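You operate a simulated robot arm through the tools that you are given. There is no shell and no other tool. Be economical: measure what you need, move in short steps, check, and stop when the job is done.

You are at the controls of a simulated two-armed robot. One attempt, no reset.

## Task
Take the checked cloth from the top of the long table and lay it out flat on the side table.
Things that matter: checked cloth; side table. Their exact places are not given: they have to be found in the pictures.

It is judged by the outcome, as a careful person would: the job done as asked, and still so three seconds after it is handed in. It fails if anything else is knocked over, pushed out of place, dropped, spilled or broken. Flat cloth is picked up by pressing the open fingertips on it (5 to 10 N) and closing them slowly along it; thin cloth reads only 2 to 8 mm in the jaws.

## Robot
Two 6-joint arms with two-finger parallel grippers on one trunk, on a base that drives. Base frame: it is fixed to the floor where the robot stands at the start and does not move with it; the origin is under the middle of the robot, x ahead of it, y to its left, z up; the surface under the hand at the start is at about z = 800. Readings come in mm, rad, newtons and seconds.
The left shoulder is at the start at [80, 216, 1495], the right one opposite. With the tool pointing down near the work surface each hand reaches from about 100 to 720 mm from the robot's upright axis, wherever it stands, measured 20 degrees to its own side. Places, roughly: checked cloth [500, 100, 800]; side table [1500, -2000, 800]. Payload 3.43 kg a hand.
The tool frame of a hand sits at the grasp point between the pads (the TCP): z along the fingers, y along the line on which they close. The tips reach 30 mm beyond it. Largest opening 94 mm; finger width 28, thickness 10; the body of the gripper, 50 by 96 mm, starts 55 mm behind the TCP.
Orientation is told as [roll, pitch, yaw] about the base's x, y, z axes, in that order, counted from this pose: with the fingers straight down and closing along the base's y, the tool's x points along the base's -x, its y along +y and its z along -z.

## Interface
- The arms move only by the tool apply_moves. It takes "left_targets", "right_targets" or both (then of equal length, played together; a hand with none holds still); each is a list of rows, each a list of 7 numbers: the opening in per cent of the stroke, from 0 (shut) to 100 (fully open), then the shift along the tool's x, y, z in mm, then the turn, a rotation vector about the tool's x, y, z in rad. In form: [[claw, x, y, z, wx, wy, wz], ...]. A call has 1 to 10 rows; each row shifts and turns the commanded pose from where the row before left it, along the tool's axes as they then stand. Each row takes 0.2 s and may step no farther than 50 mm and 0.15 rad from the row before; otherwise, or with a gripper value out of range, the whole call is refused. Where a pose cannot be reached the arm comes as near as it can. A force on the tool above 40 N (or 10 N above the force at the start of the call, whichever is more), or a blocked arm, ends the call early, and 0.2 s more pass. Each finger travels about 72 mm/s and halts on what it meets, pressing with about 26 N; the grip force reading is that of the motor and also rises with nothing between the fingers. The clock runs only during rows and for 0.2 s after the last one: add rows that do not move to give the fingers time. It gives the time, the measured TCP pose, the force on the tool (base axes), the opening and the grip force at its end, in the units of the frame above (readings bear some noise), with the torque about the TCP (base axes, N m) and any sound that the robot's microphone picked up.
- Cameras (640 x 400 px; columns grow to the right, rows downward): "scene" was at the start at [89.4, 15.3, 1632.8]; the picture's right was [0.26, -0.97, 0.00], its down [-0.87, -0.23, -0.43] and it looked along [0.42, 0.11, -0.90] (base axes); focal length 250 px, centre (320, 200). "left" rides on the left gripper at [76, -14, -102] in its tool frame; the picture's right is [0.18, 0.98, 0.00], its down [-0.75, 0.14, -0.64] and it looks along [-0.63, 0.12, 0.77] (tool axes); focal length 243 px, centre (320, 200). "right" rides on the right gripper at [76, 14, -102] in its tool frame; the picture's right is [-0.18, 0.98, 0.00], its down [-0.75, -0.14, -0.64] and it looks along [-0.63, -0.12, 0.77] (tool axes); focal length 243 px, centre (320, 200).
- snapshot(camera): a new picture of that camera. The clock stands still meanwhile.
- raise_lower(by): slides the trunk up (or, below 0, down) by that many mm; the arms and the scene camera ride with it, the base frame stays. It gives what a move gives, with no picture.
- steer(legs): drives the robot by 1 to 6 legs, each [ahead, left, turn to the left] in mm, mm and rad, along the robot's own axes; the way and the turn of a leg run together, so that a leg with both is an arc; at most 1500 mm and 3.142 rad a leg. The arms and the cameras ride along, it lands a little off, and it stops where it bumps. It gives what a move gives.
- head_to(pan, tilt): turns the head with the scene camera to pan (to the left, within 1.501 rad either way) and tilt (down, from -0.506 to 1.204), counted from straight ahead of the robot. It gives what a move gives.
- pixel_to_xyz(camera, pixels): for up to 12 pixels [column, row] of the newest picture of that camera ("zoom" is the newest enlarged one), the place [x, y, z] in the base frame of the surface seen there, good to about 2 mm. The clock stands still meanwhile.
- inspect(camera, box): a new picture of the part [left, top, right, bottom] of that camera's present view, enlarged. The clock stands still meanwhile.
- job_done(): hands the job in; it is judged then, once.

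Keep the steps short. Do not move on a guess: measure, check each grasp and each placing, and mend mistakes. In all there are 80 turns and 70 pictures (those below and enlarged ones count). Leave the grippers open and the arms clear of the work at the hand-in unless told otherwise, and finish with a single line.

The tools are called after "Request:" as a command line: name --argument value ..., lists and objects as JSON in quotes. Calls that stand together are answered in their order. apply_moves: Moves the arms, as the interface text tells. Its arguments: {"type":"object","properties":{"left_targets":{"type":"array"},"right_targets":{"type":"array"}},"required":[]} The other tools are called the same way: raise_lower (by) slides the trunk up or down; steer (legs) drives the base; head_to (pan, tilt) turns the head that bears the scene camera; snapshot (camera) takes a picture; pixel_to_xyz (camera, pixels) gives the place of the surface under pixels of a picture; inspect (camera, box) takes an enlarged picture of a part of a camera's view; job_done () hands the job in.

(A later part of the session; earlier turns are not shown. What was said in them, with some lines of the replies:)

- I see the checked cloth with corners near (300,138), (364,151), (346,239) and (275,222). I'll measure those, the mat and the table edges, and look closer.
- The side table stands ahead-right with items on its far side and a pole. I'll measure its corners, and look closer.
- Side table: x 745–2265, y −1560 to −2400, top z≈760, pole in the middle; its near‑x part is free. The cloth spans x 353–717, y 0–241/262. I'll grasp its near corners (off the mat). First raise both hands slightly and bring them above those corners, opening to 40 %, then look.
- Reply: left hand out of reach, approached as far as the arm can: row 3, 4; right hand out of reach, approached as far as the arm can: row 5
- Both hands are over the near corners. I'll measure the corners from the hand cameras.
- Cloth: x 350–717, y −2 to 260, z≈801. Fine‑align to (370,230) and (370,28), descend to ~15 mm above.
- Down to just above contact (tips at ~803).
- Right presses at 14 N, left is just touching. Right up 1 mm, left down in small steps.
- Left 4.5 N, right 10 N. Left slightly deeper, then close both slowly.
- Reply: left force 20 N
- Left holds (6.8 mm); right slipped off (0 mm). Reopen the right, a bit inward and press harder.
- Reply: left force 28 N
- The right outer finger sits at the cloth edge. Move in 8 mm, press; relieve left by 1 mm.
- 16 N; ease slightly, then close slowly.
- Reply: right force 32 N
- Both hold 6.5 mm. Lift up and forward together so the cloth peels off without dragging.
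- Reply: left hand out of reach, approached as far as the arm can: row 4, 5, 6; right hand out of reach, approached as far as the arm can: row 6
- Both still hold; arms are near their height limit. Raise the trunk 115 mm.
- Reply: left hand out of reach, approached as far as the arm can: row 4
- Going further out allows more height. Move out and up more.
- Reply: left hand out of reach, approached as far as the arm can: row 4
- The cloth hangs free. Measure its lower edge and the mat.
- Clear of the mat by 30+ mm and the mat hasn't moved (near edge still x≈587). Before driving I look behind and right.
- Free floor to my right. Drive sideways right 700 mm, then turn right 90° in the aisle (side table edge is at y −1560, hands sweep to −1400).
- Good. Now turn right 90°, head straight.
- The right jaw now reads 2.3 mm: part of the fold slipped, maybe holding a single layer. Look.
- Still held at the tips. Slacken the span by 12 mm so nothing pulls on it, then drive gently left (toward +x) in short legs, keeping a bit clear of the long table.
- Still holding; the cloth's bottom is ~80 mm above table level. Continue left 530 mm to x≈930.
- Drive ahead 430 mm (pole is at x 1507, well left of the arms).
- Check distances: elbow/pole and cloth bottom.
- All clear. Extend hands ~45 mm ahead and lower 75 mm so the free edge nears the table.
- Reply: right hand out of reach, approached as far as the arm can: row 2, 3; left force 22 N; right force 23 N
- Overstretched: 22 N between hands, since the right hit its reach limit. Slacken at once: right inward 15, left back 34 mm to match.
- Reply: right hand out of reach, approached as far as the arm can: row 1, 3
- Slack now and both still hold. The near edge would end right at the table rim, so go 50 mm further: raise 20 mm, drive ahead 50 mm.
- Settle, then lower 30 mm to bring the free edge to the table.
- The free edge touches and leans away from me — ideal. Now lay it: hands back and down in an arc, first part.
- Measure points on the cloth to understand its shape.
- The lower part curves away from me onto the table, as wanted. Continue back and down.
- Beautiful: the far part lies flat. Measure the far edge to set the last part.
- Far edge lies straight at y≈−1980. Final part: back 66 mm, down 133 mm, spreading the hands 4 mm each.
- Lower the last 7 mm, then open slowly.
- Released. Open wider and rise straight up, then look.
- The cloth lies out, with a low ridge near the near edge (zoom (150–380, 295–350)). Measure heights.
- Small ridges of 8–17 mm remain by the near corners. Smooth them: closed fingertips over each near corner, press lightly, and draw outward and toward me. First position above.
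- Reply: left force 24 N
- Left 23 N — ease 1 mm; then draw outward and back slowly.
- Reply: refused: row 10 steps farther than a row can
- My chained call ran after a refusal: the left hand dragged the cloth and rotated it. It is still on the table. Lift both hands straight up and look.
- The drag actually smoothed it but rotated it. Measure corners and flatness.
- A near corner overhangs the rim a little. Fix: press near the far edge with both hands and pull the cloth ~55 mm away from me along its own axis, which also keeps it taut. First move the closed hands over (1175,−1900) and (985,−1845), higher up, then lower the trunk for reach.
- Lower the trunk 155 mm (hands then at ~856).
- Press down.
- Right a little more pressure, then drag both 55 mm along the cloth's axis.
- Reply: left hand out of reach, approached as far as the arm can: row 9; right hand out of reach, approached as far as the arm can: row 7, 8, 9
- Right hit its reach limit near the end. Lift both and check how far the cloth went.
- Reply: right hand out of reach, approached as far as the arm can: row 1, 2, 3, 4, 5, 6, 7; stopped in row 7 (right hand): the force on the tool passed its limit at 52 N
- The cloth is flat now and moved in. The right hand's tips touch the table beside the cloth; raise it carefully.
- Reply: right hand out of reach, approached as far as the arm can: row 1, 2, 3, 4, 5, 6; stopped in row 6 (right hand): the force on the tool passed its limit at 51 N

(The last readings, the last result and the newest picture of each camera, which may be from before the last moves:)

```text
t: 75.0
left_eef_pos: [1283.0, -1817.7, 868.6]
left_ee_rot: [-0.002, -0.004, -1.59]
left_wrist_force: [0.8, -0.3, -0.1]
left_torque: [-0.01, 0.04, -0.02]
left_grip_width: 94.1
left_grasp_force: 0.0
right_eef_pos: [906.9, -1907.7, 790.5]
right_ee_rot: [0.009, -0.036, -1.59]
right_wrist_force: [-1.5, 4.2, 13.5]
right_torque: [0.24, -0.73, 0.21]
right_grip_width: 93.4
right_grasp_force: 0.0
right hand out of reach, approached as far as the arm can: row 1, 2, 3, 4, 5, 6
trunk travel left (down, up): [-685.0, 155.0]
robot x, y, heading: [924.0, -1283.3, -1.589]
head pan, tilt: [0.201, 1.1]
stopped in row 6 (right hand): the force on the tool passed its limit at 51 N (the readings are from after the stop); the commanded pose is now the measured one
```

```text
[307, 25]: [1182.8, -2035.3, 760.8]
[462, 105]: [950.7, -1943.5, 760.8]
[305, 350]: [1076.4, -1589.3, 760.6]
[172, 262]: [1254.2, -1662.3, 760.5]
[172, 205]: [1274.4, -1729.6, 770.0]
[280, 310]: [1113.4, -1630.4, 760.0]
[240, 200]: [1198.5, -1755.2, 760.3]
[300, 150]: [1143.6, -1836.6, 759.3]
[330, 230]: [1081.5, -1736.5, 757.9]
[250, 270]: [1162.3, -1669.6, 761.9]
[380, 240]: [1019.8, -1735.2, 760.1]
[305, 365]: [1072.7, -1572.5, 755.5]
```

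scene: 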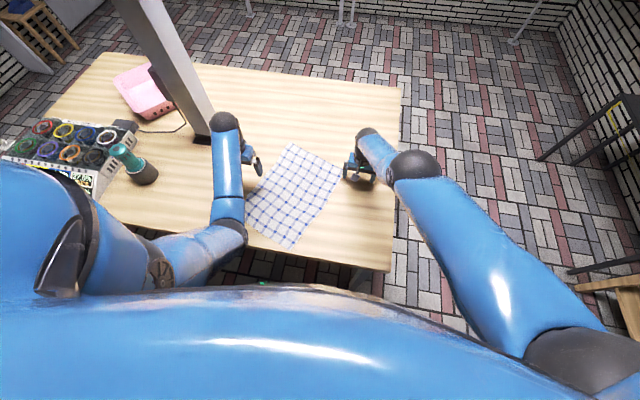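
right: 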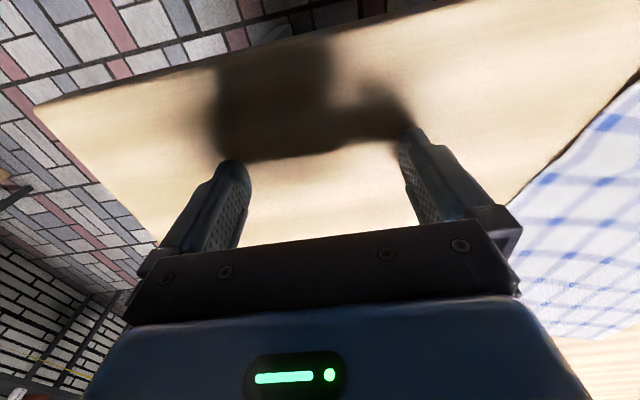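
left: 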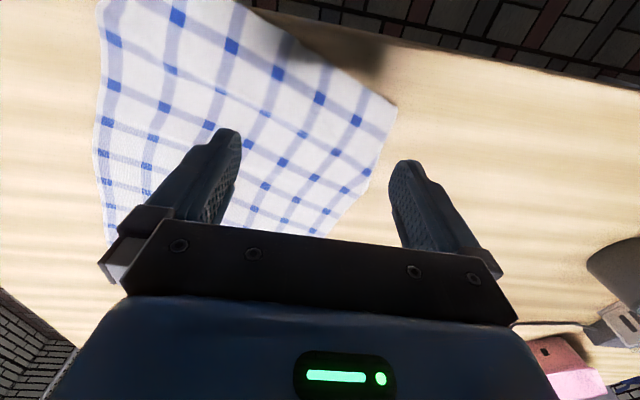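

The cloth is now fully on the table (nearest corner y −1589, rim −1560) and flat to ~±2 mm. The right arm is stuck at a joint limit; lift it by raising the trunk instead.

Request:
raise_lower --by 80

Request:
snapshot --camera "scene"

```text
t: 76.2
left_eef_pos: [1284.2, -1818.2, 947.0]
left_ee_rot: [-0.001, -0.002, -1.589]
left_wrist_force: [0.5, 0.4, 0.9]
left_torque: [0.04, 0.0, 0.04]
left_grip_width: 94.1
left_grasp_force: 0.1
right_eef_pos: [906.8, -1907.7, 868.5]
right_ee_rot: [0.007, -0.031, -1.592]
right_wrist_force: [-0.1, -0.4, -0.9]
right_torque: [-0.01, -0.02, 0.04]
right_grip_width: 94.0
right_grasp_force: 0.1
trunk travel left (down, up): [-765.0, 75.0]
robot x, y, heading: [922.3, -1281.8, -1.59]
head pan, tilt: [0.201, 1.1]
```

```text
10 pictures are left
```

scene: 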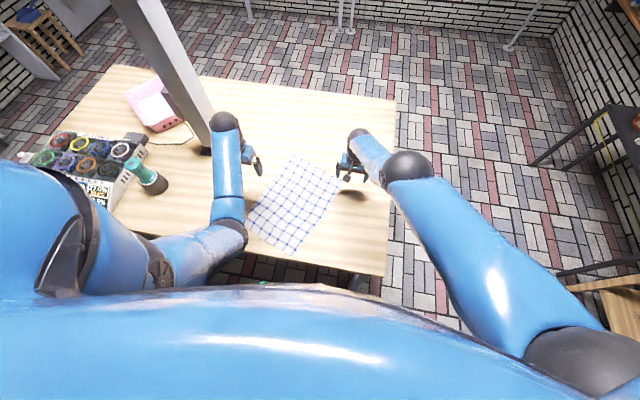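

Hands are clear. Back the robot 350 mm away and inspect the result.

Request:
steer --legs '[[-350, 0, 0]]'

Request:
head_to --pan 0.2 --tilt 0.75

Request:
snapshot --camera "scene"

Request:
inspect --camera "scene" --box '[240, 130, 400, 230]'

```text
t: 78.5
left_eef_pos: [1290.9, -1471.4, 946.1]
left_ee_rot: [0.001, 0.0, -1.588]
left_wrist_force: [-0.5, -0.2, -0.7]
left_torque: [0.01, 0.02, 0.01]
left_grip_width: 94.1
left_grasp_force: 0.1
right_eef_pos: [914.7, -1561.7, 866.8]
right_ee_rot: [0.009, -0.028, -1.59]
right_wrist_force: [0.3, -0.6, 0.0]
right_torque: [0.01, 0.02, -0.05]
right_grip_width: 93.8
right_grasp_force: 0.0
trunk travel left (down, up): [-765.0, 75.0]
robot x, y, heading: [930.0, -934.4, -1.587]
head pan, tilt: [0.201, 1.1]
```

```text
t: 79.3
left_eef_pos: [1291.1, -1469.4, 947.9]
left_ee_rot: [0.0, -0.003, -1.587]
left_wrist_force: [-0.7, 0.3, -0.9]
left_torque: [0.01, 0.0, 0.01]
left_grip_width: 94.0
left_grasp_force: 0.0
right_eef_pos: [914.9, -1559.6, 868.9]
right_ee_rot: [0.006, -0.033, -1.591]
right_wrist_force: [0.0, 0.4, -0.3]
right_torque: [0.01, -0.02, 0.01]
right_grip_width: 94.1
right_grasp_force: 0.1
trunk travel left (down, up): [-765.0, 75.0]
robot x, y, heading: [928.9, -936.7, -1.586]
head pan, tilt: [0.201, 0.75]
```

```text
9 pictures are left
```

scene: 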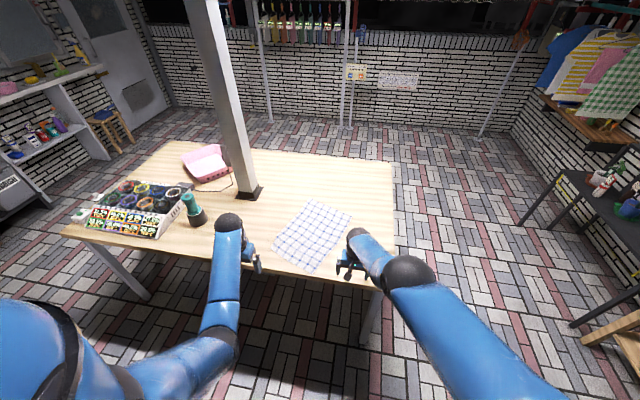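

```text
4.00 times, centred on (320, 180) of scene
```

zoom: 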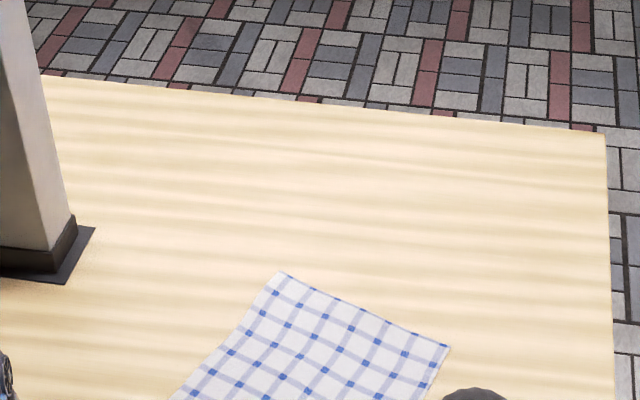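

Request:
inspect --camera "scene" --box '[255, 190, 375, 285]'

Request:
pixel_to_xyz --camera "scene" --pixels '[[312, 271], [313, 202], [350, 214], [275, 244], [315, 278], [310, 240], [300, 255], [325, 245], [290, 230], [335, 225]]'

```text
4.21 times, centred on (315, 238) of scene
```

zoom: 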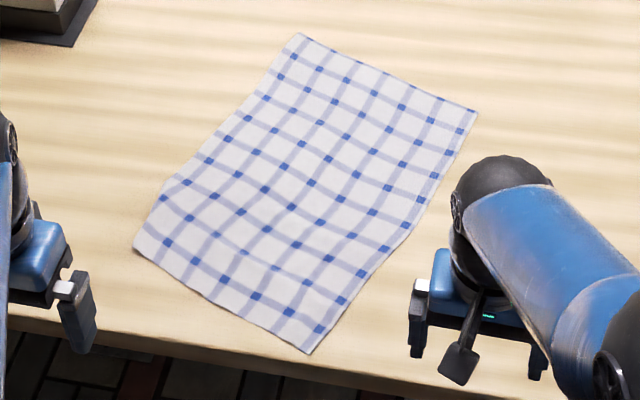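

```text
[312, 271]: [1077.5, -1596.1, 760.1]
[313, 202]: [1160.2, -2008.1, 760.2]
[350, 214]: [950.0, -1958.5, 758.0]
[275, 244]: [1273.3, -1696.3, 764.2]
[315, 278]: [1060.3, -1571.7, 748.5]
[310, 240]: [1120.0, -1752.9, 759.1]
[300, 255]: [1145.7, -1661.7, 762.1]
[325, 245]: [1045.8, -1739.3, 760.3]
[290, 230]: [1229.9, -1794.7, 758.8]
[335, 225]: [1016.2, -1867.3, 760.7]
```

The cloth lies flat and fully on the side table, nothing else disturbed. Back off a little more and hand in.

Request:
steer --legs '[[-150, 0, 0]]'

Request:
snapshot --camera "scene"

```text
t: 80.7
left_eef_pos: [1294.2, -1322.1, 946.8]
left_ee_rot: [0.0, 0.001, -1.586]
left_wrist_force: [-0.2, -0.3, 0.1]
left_torque: [0.01, -0.02, -0.01]
left_grip_width: 94.0
left_grasp_force: 0.0
right_eef_pos: [918.8, -1413.0, 866.9]
right_ee_rot: [0.006, -0.028, -1.588]
right_wrist_force: [-0.2, 0.5, 0.1]
right_torque: [0.02, -0.01, 0.0]
right_grip_width: 93.9
right_grasp_force: 0.2
trunk travel left (down, up): [-765.0, 75.0]
robot x, y, heading: [930.6, -786.0, -1.589]
head pan, tilt: [0.201, 0.75]
```

```text
6 pictures are left
```

scene: 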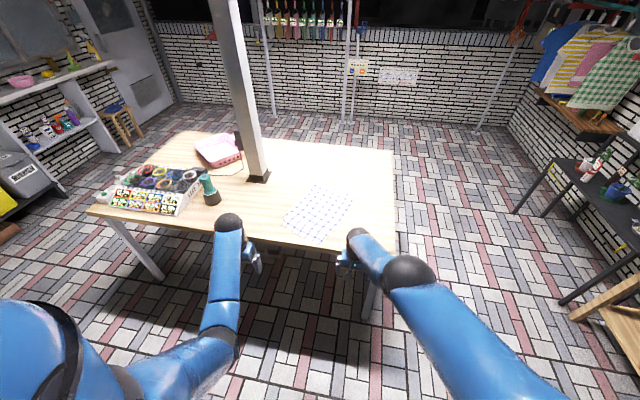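

Request:
job_done

```text
The job is handed in.
```

The checked cloth lies flat and fully on the side table, turned about 15° from the table's edges, and the last pictures show nothing else on that table moved.
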